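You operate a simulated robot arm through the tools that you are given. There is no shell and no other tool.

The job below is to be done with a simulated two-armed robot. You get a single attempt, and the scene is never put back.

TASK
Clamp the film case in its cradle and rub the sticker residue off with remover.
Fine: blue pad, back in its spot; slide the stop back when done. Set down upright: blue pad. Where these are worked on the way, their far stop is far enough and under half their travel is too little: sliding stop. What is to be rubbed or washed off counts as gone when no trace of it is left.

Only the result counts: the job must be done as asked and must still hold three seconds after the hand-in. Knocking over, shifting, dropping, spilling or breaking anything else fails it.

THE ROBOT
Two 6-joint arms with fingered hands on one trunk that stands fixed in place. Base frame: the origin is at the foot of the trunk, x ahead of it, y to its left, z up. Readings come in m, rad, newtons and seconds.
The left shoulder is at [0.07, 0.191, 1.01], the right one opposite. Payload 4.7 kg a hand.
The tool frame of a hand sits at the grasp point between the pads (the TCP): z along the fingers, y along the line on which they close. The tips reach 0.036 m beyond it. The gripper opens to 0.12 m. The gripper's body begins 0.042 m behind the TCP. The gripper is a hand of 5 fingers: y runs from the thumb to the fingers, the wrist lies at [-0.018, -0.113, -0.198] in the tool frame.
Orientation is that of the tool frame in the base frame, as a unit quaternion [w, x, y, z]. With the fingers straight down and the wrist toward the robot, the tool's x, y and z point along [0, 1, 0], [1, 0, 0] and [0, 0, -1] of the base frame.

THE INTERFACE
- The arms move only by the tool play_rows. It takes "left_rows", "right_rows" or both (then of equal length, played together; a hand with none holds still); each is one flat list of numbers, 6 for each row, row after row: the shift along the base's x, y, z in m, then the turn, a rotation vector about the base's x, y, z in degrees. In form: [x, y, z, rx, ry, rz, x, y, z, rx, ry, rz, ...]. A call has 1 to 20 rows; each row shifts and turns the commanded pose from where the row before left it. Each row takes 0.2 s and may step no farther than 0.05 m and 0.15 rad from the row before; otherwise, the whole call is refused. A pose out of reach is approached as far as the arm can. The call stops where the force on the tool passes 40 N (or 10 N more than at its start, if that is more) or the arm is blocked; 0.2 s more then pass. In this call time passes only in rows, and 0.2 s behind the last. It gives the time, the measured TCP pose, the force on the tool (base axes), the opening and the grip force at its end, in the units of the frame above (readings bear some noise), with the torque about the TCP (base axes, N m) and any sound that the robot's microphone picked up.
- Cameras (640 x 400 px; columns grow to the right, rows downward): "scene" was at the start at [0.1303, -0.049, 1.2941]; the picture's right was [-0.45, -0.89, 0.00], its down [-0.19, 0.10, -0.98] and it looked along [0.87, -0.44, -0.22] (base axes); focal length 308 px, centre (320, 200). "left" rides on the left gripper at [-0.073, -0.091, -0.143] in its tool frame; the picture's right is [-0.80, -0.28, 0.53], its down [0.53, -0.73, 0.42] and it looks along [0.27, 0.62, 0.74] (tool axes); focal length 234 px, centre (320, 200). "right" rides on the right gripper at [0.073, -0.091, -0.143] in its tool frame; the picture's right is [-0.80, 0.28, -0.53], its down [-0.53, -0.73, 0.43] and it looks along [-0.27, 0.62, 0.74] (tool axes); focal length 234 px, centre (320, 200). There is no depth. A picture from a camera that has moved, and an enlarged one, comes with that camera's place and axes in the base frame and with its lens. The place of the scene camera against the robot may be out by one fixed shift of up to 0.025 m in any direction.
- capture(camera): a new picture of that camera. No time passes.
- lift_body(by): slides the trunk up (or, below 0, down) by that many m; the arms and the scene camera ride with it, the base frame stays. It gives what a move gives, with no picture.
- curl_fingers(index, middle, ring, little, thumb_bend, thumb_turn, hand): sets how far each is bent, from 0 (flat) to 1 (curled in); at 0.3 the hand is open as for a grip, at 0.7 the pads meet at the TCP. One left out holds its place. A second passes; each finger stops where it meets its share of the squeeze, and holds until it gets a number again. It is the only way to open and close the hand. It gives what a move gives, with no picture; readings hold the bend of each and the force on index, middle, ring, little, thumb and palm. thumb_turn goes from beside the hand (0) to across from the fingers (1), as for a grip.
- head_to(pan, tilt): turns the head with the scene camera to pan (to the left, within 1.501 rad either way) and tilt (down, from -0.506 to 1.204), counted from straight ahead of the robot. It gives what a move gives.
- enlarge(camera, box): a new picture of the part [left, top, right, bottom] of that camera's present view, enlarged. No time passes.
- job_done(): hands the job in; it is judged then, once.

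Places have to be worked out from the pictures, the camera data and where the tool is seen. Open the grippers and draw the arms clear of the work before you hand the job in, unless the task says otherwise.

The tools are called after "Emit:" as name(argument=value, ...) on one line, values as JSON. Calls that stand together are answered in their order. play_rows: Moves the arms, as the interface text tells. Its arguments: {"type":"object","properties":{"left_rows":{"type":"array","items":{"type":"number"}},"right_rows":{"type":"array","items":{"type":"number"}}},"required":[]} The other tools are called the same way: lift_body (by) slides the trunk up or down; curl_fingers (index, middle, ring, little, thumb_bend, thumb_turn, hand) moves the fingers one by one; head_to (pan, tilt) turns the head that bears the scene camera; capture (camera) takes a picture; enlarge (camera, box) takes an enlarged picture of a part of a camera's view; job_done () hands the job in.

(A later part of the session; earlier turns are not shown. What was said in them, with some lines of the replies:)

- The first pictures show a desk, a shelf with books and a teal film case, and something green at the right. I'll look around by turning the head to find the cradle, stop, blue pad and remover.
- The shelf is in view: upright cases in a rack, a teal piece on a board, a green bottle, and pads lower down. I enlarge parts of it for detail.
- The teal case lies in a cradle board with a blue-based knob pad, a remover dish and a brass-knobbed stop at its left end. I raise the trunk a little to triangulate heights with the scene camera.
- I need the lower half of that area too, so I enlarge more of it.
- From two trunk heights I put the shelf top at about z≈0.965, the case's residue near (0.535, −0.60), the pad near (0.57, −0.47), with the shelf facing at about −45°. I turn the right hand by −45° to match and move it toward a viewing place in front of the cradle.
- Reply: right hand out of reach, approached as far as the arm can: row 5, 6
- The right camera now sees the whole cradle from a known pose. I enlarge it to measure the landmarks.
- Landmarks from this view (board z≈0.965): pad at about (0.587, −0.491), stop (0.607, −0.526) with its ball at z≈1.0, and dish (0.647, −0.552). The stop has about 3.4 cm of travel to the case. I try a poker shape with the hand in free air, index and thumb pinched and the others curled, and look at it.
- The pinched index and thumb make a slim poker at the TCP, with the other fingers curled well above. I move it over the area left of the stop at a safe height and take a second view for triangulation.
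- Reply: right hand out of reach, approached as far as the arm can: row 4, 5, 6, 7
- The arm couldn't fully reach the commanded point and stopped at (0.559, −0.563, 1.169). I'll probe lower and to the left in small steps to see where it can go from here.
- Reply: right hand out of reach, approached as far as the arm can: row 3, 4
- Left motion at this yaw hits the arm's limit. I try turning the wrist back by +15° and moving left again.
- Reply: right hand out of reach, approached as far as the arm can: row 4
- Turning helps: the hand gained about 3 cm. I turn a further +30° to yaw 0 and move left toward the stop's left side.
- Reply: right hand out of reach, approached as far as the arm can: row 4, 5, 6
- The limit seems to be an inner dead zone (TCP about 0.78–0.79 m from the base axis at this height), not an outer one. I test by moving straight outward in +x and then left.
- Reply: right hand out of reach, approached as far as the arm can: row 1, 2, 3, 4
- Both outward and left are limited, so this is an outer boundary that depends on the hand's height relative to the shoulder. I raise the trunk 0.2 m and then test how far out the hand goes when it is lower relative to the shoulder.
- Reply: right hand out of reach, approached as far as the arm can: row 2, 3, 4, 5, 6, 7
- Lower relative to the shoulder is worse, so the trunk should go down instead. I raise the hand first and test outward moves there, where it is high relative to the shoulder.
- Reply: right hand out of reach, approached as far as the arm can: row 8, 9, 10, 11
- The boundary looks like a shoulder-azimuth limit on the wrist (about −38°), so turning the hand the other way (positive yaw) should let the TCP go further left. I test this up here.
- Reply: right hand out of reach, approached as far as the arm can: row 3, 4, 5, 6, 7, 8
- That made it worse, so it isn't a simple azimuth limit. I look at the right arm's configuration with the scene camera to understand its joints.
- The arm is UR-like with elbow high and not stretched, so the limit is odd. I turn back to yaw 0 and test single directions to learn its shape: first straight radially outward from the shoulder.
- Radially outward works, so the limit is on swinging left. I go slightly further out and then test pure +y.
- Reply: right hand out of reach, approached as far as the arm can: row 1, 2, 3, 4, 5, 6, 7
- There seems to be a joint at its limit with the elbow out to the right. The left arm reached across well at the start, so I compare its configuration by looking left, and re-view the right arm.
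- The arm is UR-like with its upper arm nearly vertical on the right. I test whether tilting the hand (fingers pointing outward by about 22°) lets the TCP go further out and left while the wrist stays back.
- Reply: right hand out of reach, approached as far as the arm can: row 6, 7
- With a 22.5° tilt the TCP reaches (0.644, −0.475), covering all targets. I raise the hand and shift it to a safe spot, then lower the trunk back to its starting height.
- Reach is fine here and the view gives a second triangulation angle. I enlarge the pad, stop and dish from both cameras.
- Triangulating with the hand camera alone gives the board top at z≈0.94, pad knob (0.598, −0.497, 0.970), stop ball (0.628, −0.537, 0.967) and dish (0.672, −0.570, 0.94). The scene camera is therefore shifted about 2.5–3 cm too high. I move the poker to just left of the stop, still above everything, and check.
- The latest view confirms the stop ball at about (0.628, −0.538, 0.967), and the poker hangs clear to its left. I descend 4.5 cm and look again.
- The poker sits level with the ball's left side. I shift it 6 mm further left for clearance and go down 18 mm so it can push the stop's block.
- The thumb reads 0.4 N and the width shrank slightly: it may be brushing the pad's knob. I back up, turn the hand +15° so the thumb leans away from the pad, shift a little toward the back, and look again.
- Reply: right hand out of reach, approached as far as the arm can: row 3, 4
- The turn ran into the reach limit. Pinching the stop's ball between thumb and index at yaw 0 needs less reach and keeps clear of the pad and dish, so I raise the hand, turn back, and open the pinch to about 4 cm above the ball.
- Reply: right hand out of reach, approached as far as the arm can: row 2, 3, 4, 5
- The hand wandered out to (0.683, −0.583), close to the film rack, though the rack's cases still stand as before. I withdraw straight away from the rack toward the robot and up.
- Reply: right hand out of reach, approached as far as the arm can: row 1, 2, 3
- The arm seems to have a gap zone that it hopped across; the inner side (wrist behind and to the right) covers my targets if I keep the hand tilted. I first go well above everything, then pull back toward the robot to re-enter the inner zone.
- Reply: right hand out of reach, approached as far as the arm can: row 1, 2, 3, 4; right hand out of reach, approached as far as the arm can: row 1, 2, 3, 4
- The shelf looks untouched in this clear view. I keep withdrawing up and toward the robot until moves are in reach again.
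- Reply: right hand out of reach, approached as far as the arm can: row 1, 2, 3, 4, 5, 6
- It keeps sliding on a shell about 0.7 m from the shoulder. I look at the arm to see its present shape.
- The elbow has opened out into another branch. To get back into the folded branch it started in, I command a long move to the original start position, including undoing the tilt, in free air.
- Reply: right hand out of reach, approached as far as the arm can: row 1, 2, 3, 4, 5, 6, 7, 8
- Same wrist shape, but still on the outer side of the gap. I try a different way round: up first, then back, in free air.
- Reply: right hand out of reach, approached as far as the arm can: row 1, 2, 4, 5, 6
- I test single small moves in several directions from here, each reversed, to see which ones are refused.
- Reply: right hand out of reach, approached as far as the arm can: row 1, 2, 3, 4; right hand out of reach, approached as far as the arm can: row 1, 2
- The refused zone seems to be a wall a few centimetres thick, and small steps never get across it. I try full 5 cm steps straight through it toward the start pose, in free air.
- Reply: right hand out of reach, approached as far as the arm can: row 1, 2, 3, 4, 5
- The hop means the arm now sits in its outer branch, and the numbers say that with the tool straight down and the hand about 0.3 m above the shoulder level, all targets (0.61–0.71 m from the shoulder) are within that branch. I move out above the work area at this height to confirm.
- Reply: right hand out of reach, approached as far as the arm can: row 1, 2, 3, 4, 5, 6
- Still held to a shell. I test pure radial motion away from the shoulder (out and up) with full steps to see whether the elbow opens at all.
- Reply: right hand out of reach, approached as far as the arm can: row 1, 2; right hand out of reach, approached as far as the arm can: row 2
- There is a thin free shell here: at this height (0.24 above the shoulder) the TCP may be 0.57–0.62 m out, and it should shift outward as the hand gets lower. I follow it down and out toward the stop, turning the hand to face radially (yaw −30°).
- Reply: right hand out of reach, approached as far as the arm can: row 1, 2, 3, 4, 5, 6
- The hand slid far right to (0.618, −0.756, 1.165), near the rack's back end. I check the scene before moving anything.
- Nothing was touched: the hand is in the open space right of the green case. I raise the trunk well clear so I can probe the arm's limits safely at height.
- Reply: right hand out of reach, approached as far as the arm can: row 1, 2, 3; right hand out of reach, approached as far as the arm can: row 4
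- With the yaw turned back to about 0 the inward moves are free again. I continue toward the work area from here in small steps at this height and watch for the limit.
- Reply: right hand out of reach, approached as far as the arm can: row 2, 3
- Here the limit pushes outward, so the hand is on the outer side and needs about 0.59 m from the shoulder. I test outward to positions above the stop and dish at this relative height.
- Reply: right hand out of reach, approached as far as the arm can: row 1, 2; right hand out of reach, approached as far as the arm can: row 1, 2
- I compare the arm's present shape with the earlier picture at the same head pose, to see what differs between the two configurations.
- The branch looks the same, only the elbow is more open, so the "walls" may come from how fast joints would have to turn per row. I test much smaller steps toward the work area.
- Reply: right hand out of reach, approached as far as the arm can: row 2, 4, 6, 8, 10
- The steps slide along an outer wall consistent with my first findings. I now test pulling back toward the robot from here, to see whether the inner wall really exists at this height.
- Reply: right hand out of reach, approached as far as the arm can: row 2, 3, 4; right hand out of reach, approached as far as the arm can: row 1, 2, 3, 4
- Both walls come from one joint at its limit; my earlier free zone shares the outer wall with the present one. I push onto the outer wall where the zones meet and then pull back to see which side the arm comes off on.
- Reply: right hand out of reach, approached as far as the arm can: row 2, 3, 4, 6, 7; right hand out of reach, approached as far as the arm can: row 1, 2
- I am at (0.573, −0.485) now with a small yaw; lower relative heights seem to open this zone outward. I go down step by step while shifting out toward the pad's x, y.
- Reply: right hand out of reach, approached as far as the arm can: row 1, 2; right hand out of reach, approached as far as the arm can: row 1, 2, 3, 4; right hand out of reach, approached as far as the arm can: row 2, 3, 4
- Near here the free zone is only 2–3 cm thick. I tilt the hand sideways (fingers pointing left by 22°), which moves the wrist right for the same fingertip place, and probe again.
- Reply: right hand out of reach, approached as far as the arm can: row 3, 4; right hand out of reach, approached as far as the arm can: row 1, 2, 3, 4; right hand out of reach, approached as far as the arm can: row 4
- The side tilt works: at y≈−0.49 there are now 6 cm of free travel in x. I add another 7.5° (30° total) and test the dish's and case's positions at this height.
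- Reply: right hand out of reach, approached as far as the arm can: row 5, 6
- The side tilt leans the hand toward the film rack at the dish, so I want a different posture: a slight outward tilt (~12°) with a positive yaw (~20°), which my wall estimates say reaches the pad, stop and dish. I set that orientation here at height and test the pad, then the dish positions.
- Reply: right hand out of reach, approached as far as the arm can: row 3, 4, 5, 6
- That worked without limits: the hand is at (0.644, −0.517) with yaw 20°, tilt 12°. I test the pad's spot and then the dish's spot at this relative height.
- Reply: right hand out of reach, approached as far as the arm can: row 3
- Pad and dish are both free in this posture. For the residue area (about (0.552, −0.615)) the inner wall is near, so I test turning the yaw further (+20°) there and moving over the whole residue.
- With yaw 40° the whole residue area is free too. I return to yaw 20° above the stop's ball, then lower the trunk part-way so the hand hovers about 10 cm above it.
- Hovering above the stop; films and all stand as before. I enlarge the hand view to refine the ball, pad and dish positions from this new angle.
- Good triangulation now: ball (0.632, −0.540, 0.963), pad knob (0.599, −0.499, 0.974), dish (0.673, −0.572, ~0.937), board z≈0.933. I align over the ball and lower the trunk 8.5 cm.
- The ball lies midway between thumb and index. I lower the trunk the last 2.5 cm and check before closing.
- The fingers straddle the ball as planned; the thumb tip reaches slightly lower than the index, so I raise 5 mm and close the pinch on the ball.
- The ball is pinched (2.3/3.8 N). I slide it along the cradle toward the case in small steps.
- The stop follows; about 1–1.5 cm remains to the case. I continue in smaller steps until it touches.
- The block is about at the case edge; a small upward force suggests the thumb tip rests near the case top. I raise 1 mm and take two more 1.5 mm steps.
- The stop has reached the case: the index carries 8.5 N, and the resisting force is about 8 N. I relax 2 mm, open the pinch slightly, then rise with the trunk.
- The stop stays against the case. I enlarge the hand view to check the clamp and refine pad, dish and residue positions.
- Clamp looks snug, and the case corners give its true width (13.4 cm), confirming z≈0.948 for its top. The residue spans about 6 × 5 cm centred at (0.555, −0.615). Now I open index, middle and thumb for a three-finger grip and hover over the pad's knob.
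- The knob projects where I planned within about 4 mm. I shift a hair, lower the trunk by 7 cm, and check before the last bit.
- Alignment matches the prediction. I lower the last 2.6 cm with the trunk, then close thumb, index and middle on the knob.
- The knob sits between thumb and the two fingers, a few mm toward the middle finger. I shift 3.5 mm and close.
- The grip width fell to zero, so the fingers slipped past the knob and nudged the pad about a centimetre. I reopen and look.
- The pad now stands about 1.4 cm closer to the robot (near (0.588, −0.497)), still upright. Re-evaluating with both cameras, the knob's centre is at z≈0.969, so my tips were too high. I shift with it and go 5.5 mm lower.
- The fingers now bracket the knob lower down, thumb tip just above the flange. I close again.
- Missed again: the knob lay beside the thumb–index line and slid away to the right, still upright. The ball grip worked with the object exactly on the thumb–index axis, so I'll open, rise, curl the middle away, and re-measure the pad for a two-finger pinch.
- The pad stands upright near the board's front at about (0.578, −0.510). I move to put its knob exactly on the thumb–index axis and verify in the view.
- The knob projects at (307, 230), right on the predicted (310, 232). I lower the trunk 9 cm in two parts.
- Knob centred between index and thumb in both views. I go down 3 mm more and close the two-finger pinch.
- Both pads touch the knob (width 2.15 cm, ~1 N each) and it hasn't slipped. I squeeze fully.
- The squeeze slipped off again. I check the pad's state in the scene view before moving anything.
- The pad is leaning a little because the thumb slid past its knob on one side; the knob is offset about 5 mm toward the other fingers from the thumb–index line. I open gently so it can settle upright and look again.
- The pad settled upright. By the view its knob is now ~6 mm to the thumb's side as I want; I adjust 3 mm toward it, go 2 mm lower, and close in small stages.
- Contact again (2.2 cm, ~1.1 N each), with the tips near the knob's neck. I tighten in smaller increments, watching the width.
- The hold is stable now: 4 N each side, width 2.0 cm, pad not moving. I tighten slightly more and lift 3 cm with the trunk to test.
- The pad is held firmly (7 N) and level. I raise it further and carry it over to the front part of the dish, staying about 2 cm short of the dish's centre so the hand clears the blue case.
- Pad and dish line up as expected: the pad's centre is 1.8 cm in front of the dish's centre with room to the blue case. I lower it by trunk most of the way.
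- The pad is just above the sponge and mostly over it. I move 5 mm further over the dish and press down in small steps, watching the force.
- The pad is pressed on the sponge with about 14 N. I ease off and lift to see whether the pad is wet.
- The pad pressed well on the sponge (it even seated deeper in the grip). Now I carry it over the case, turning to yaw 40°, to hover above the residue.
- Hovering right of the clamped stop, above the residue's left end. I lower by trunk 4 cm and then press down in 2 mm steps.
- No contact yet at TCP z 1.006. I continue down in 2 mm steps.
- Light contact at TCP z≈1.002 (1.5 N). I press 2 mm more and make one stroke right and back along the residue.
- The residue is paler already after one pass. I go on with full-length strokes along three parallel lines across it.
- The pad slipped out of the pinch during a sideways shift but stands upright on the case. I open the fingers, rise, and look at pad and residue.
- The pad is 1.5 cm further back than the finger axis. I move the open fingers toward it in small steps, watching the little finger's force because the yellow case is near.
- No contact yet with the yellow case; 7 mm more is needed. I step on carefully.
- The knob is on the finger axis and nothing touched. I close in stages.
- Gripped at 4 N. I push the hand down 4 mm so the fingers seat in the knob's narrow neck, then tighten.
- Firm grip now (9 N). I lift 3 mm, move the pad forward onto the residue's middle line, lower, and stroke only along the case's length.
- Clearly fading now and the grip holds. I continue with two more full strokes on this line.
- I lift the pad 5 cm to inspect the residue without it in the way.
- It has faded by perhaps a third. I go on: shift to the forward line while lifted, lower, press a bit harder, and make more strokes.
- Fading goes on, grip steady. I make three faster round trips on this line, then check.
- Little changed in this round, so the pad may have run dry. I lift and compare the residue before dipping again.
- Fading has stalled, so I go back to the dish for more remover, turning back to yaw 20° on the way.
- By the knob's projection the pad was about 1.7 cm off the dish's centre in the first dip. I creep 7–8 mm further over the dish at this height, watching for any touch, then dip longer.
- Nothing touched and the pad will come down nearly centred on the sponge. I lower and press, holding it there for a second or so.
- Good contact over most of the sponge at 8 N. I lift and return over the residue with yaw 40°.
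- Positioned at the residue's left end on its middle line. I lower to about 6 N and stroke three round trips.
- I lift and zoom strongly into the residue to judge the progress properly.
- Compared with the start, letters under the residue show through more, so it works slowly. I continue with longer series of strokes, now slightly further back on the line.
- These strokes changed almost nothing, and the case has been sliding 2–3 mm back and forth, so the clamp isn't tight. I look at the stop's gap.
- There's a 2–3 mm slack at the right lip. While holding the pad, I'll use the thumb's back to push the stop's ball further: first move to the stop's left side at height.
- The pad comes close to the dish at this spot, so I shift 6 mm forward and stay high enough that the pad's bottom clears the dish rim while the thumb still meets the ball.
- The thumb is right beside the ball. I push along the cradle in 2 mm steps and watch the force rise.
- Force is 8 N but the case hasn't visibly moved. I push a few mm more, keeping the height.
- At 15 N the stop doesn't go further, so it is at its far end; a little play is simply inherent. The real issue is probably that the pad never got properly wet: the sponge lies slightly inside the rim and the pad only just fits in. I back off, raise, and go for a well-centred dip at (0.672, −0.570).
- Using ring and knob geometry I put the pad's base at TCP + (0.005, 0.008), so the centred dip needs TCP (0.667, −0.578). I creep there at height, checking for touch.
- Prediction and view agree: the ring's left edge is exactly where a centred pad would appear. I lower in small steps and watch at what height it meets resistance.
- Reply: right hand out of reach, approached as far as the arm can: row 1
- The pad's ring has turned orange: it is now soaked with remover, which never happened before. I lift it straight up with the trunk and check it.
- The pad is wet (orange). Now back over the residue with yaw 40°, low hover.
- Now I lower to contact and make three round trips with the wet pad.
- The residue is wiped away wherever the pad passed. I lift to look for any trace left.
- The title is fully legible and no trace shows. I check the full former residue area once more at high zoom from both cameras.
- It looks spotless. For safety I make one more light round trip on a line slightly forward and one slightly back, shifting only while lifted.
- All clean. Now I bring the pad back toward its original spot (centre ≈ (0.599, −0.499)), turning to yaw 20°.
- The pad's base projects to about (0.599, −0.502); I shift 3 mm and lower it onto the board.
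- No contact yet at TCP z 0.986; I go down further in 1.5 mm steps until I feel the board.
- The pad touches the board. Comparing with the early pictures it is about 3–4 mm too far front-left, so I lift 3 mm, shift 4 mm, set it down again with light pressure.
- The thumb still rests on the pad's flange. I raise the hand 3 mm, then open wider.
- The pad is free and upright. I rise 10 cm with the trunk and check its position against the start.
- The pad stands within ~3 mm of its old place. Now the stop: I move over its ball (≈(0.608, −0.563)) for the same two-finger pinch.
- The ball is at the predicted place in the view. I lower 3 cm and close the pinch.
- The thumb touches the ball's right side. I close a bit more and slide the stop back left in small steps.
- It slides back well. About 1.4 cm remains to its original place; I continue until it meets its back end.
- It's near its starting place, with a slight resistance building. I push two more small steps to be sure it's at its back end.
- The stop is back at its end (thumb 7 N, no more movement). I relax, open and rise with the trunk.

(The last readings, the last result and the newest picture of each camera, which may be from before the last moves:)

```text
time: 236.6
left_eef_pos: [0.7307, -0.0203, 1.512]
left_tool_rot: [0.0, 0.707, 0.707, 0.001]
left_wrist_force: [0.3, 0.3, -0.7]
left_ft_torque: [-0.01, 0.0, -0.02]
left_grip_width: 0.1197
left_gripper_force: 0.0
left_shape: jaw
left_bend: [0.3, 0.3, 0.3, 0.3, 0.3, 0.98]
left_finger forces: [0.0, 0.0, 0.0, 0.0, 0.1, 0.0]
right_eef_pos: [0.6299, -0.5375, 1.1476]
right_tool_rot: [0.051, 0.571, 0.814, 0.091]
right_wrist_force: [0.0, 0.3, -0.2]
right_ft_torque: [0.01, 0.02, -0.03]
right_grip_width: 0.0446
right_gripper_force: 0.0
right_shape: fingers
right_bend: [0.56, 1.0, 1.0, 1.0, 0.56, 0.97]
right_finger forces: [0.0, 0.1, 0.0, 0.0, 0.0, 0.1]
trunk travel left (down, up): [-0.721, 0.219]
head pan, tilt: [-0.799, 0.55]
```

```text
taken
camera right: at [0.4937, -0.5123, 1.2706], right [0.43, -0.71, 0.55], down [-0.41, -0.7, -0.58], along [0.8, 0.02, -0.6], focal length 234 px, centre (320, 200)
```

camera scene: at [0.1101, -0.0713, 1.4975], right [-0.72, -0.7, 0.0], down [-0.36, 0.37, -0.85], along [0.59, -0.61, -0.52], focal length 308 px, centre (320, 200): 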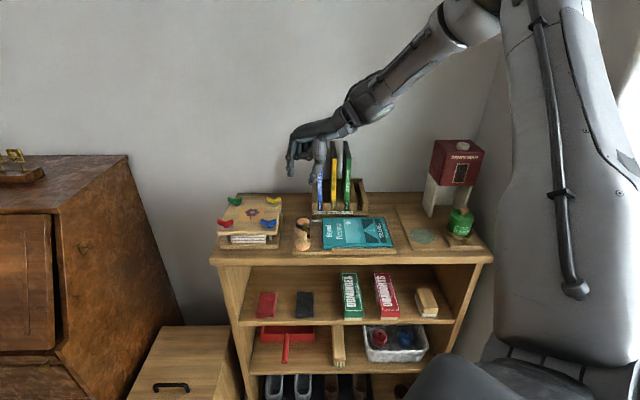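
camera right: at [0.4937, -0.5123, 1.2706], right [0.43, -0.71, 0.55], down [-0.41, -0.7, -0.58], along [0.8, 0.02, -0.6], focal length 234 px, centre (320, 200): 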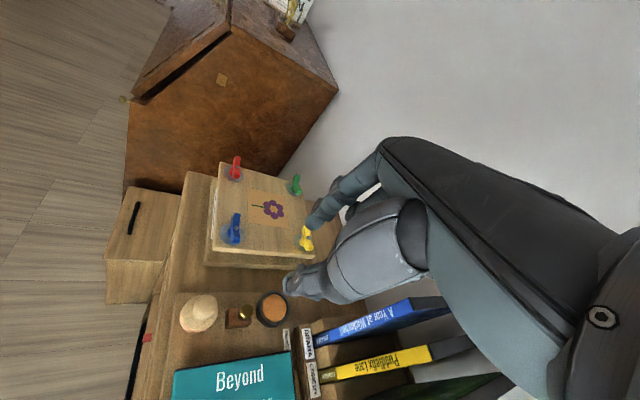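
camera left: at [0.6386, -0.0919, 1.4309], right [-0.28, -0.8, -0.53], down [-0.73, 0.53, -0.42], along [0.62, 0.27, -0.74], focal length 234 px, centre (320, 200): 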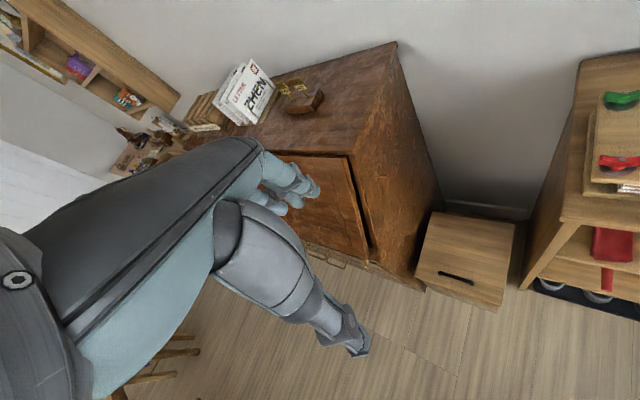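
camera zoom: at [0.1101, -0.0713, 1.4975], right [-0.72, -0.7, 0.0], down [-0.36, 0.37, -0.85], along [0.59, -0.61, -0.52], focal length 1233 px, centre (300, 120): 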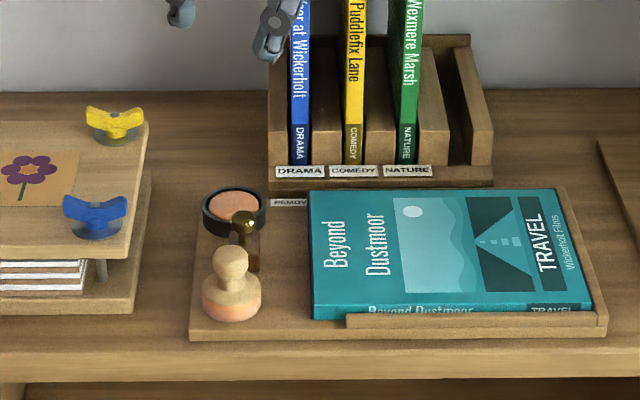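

Everything is in order: case clean, pad upright in its place (within ~3 mm), stop back, films and other things untouched. I now open the hand and withdraw upward and toward the robot.

Emit:
lift_body(by=0.12)

Emit:
curl_fingers(hand="right", index=0.3, middle=0.3, ring=0.3, little=0.3, thumb_bend=0.3)

Emit:
play_rows(right_rows=[-0.02, 0, 0.02, 0, 0, 0, -0.02, 0, 0.02, 0, 0, 0, -0.02, 0, 0.02, 0, 0, 0, -0.02, 0, 0.02, 0, 0, 0, -0.02, 0, 0.02, 0, 0, 0])

Emit:
capture(camera="scene")

Emit:
enlarge(camera="scene", box=[240, 210, 400, 310])

```text
time: 238.1
left_eef_pos: [0.7311, -0.0205, 1.6321]
left_tool_rot: [0.001, 0.707, 0.707, 0.0]
left_wrist_force: [0.1, -0.2, 0.4]
left_ft_torque: [0.02, 0.0, -0.01]
left_grip_width: 0.1196
left_gripper_force: 0.2
left_shape: jaw
left_bend: [0.3, 0.3, 0.3, 0.3, 0.3, 0.98]
left_finger forces: [0.0, 0.0, 0.1, 0.1, 0.0, 0.0]
right_eef_pos: [0.6301, -0.5394, 1.2668]
right_tool_rot: [0.052, 0.572, 0.814, 0.091]
right_wrist_force: [-0.7, -0.4, 0.9]
right_ft_torque: [-0.03, 0.01, 0.0]
right_grip_width: 0.0447
right_gripper_force: 0.1
right_shape: fingers
right_bend: [0.56, 1.0, 1.0, 1.0, 0.56, 0.97]
right_finger forces: [0.1, 0.1, 0.1, 0.0, 0.0, 0.0]
trunk travel left (down, up): [-0.841, 0.099]
head pan, tilt: [-0.799, 0.55]
```

```text
time: 239.1
left_eef_pos: [0.7298, -0.0199, 1.6316]
left_tool_rot: [0.0, 0.707, 0.707, 0.001]
left_wrist_force: [0.0, -0.6, 0.0]
left_ft_torque: [0.02, -0.03, 0.03]
left_grip_width: 0.1197
left_gripper_force: 0.0
left_shape: jaw
left_bend: [0.3, 0.3, 0.3, 0.3, 0.3, 0.98]
left_finger forces: [0.0, 0.1, 0.1, 0.0, 0.0, 0.0]
right_eef_pos: [0.6295, -0.538, 1.267]
right_tool_rot: [0.052, 0.571, 0.814, 0.092]
right_wrist_force: [-0.1, 0.0, 0.1]
right_ft_torque: [-0.02, -0.01, -0.01]
right_grip_width: 0.122
right_gripper_force: 0.2
right_shape: fingers
right_bend: [0.3, 0.3, 0.3, 0.3, 0.3, 0.97]
right_finger forces: [0.0, 0.0, 0.0, 0.1, 0.0, 0.0]
trunk travel left (down, up): [-0.841, 0.099]
head pan, tilt: [-0.799, 0.55]
```

```text
time: 240.3
left_eef_pos: [0.7305, -0.017, 1.6318]
left_tool_rot: [0.001, 0.707, 0.707, -0.001]
left_wrist_force: [0.0, 0.9, 0.2]
left_ft_torque: [-0.03, 0.02, -0.03]
left_grip_width: 0.1197
left_gripper_force: 0.1
left_shape: jaw
left_bend: [0.3, 0.3, 0.3, 0.3, 0.3, 0.98]
left_finger forces: [0.0, 0.1, 0.0, 0.0, 0.0, 0.0]
right_eef_pos: [0.5587, -0.5297, 1.3717]
right_tool_rot: [0.05, 0.571, 0.814, 0.091]
right_wrist_force: [0.2, -0.2, -0.2]
right_ft_torque: [0.01, 0.05, -0.01]
right_grip_width: 0.1224
right_gripper_force: 0.0
right_shape: fingers
right_bend: [0.3, 0.3, 0.3, 0.3, 0.3, 0.98]
right_finger forces: [0.0, 0.0, 0.0, 0.0, 0.1, 0.0]
right hand out of reach, approached as far as the arm can: row 4, 5
trunk travel left (down, up): [-0.841, 0.099]
head pan, tilt: [-0.799, 0.55]
```

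```text
taken
camera scene: at [0.1101, -0.069, 1.6176], right [-0.72, -0.7, 0.0], down [-0.36, 0.37, -0.85], along [0.59, -0.61, -0.52], focal length 308 px, centre (320, 200)
```

scene: 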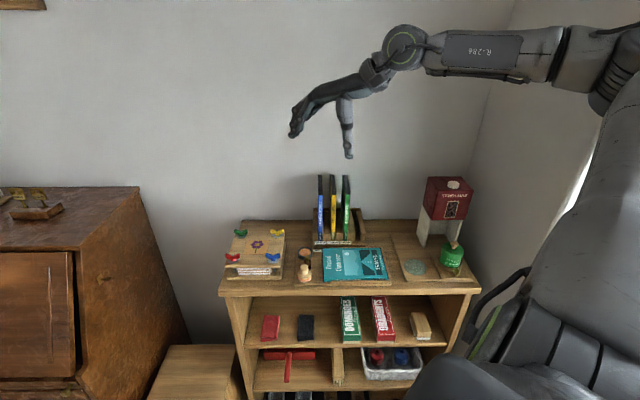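

```text
4.00 times, centred on (320, 260) of scene
camera zoom: at [0.1101, -0.069, 1.6176], right [-0.72, -0.7, 0.0], down [-0.36, 0.37, -0.85], along [0.59, -0.61, -0.52], focal length 1233 px, centre (320, -40)
```

zoom: 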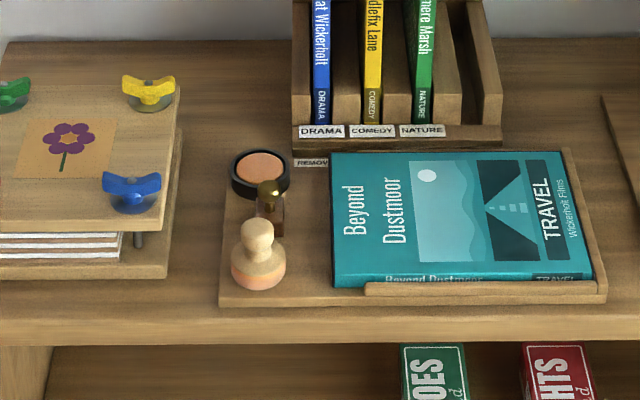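

Final view: the case is spotless in its cradle, the stop is back, and the pad stands upright in its spot. Both hands are open and clear of the shelf. I hand the job in.

Emit:
job_done()

```text
The job is handed in.
```

The film case is clean: no trace of the sticker residue shows on the cover at high zoom from either camera, and I have handed the job in. I don't have the judge's result.

- **Stop:** I slid it against the case to clamp it. A 15 N push moved it no further, so I took that as its far end. The case still had 2–3 mm of play while I rubbed, so it was held but not tight. The stop is now back at its starting end.
- **Blue pad:** it stands upright within about 3 mm of where it started. It is still orange from the remover. Before I got a firm grip it slid about 2 cm and once leaned; it righted itself when I let go.
- **Remover:** the first two dips didn't wet the pad because it was off-centre on the sponge. The third, centred dip worked, and four wet back-and-forth passes cleared the residue.
- **Other objects:** I saw nothing knocked over, shifted or spilled. Early on the right hand strayed against the film rack and one fingertip read about 0.3 N, probably the blue film. It still stood in its slot and looked unmoved afterwards.

Both hands are open and clear of the shelf.
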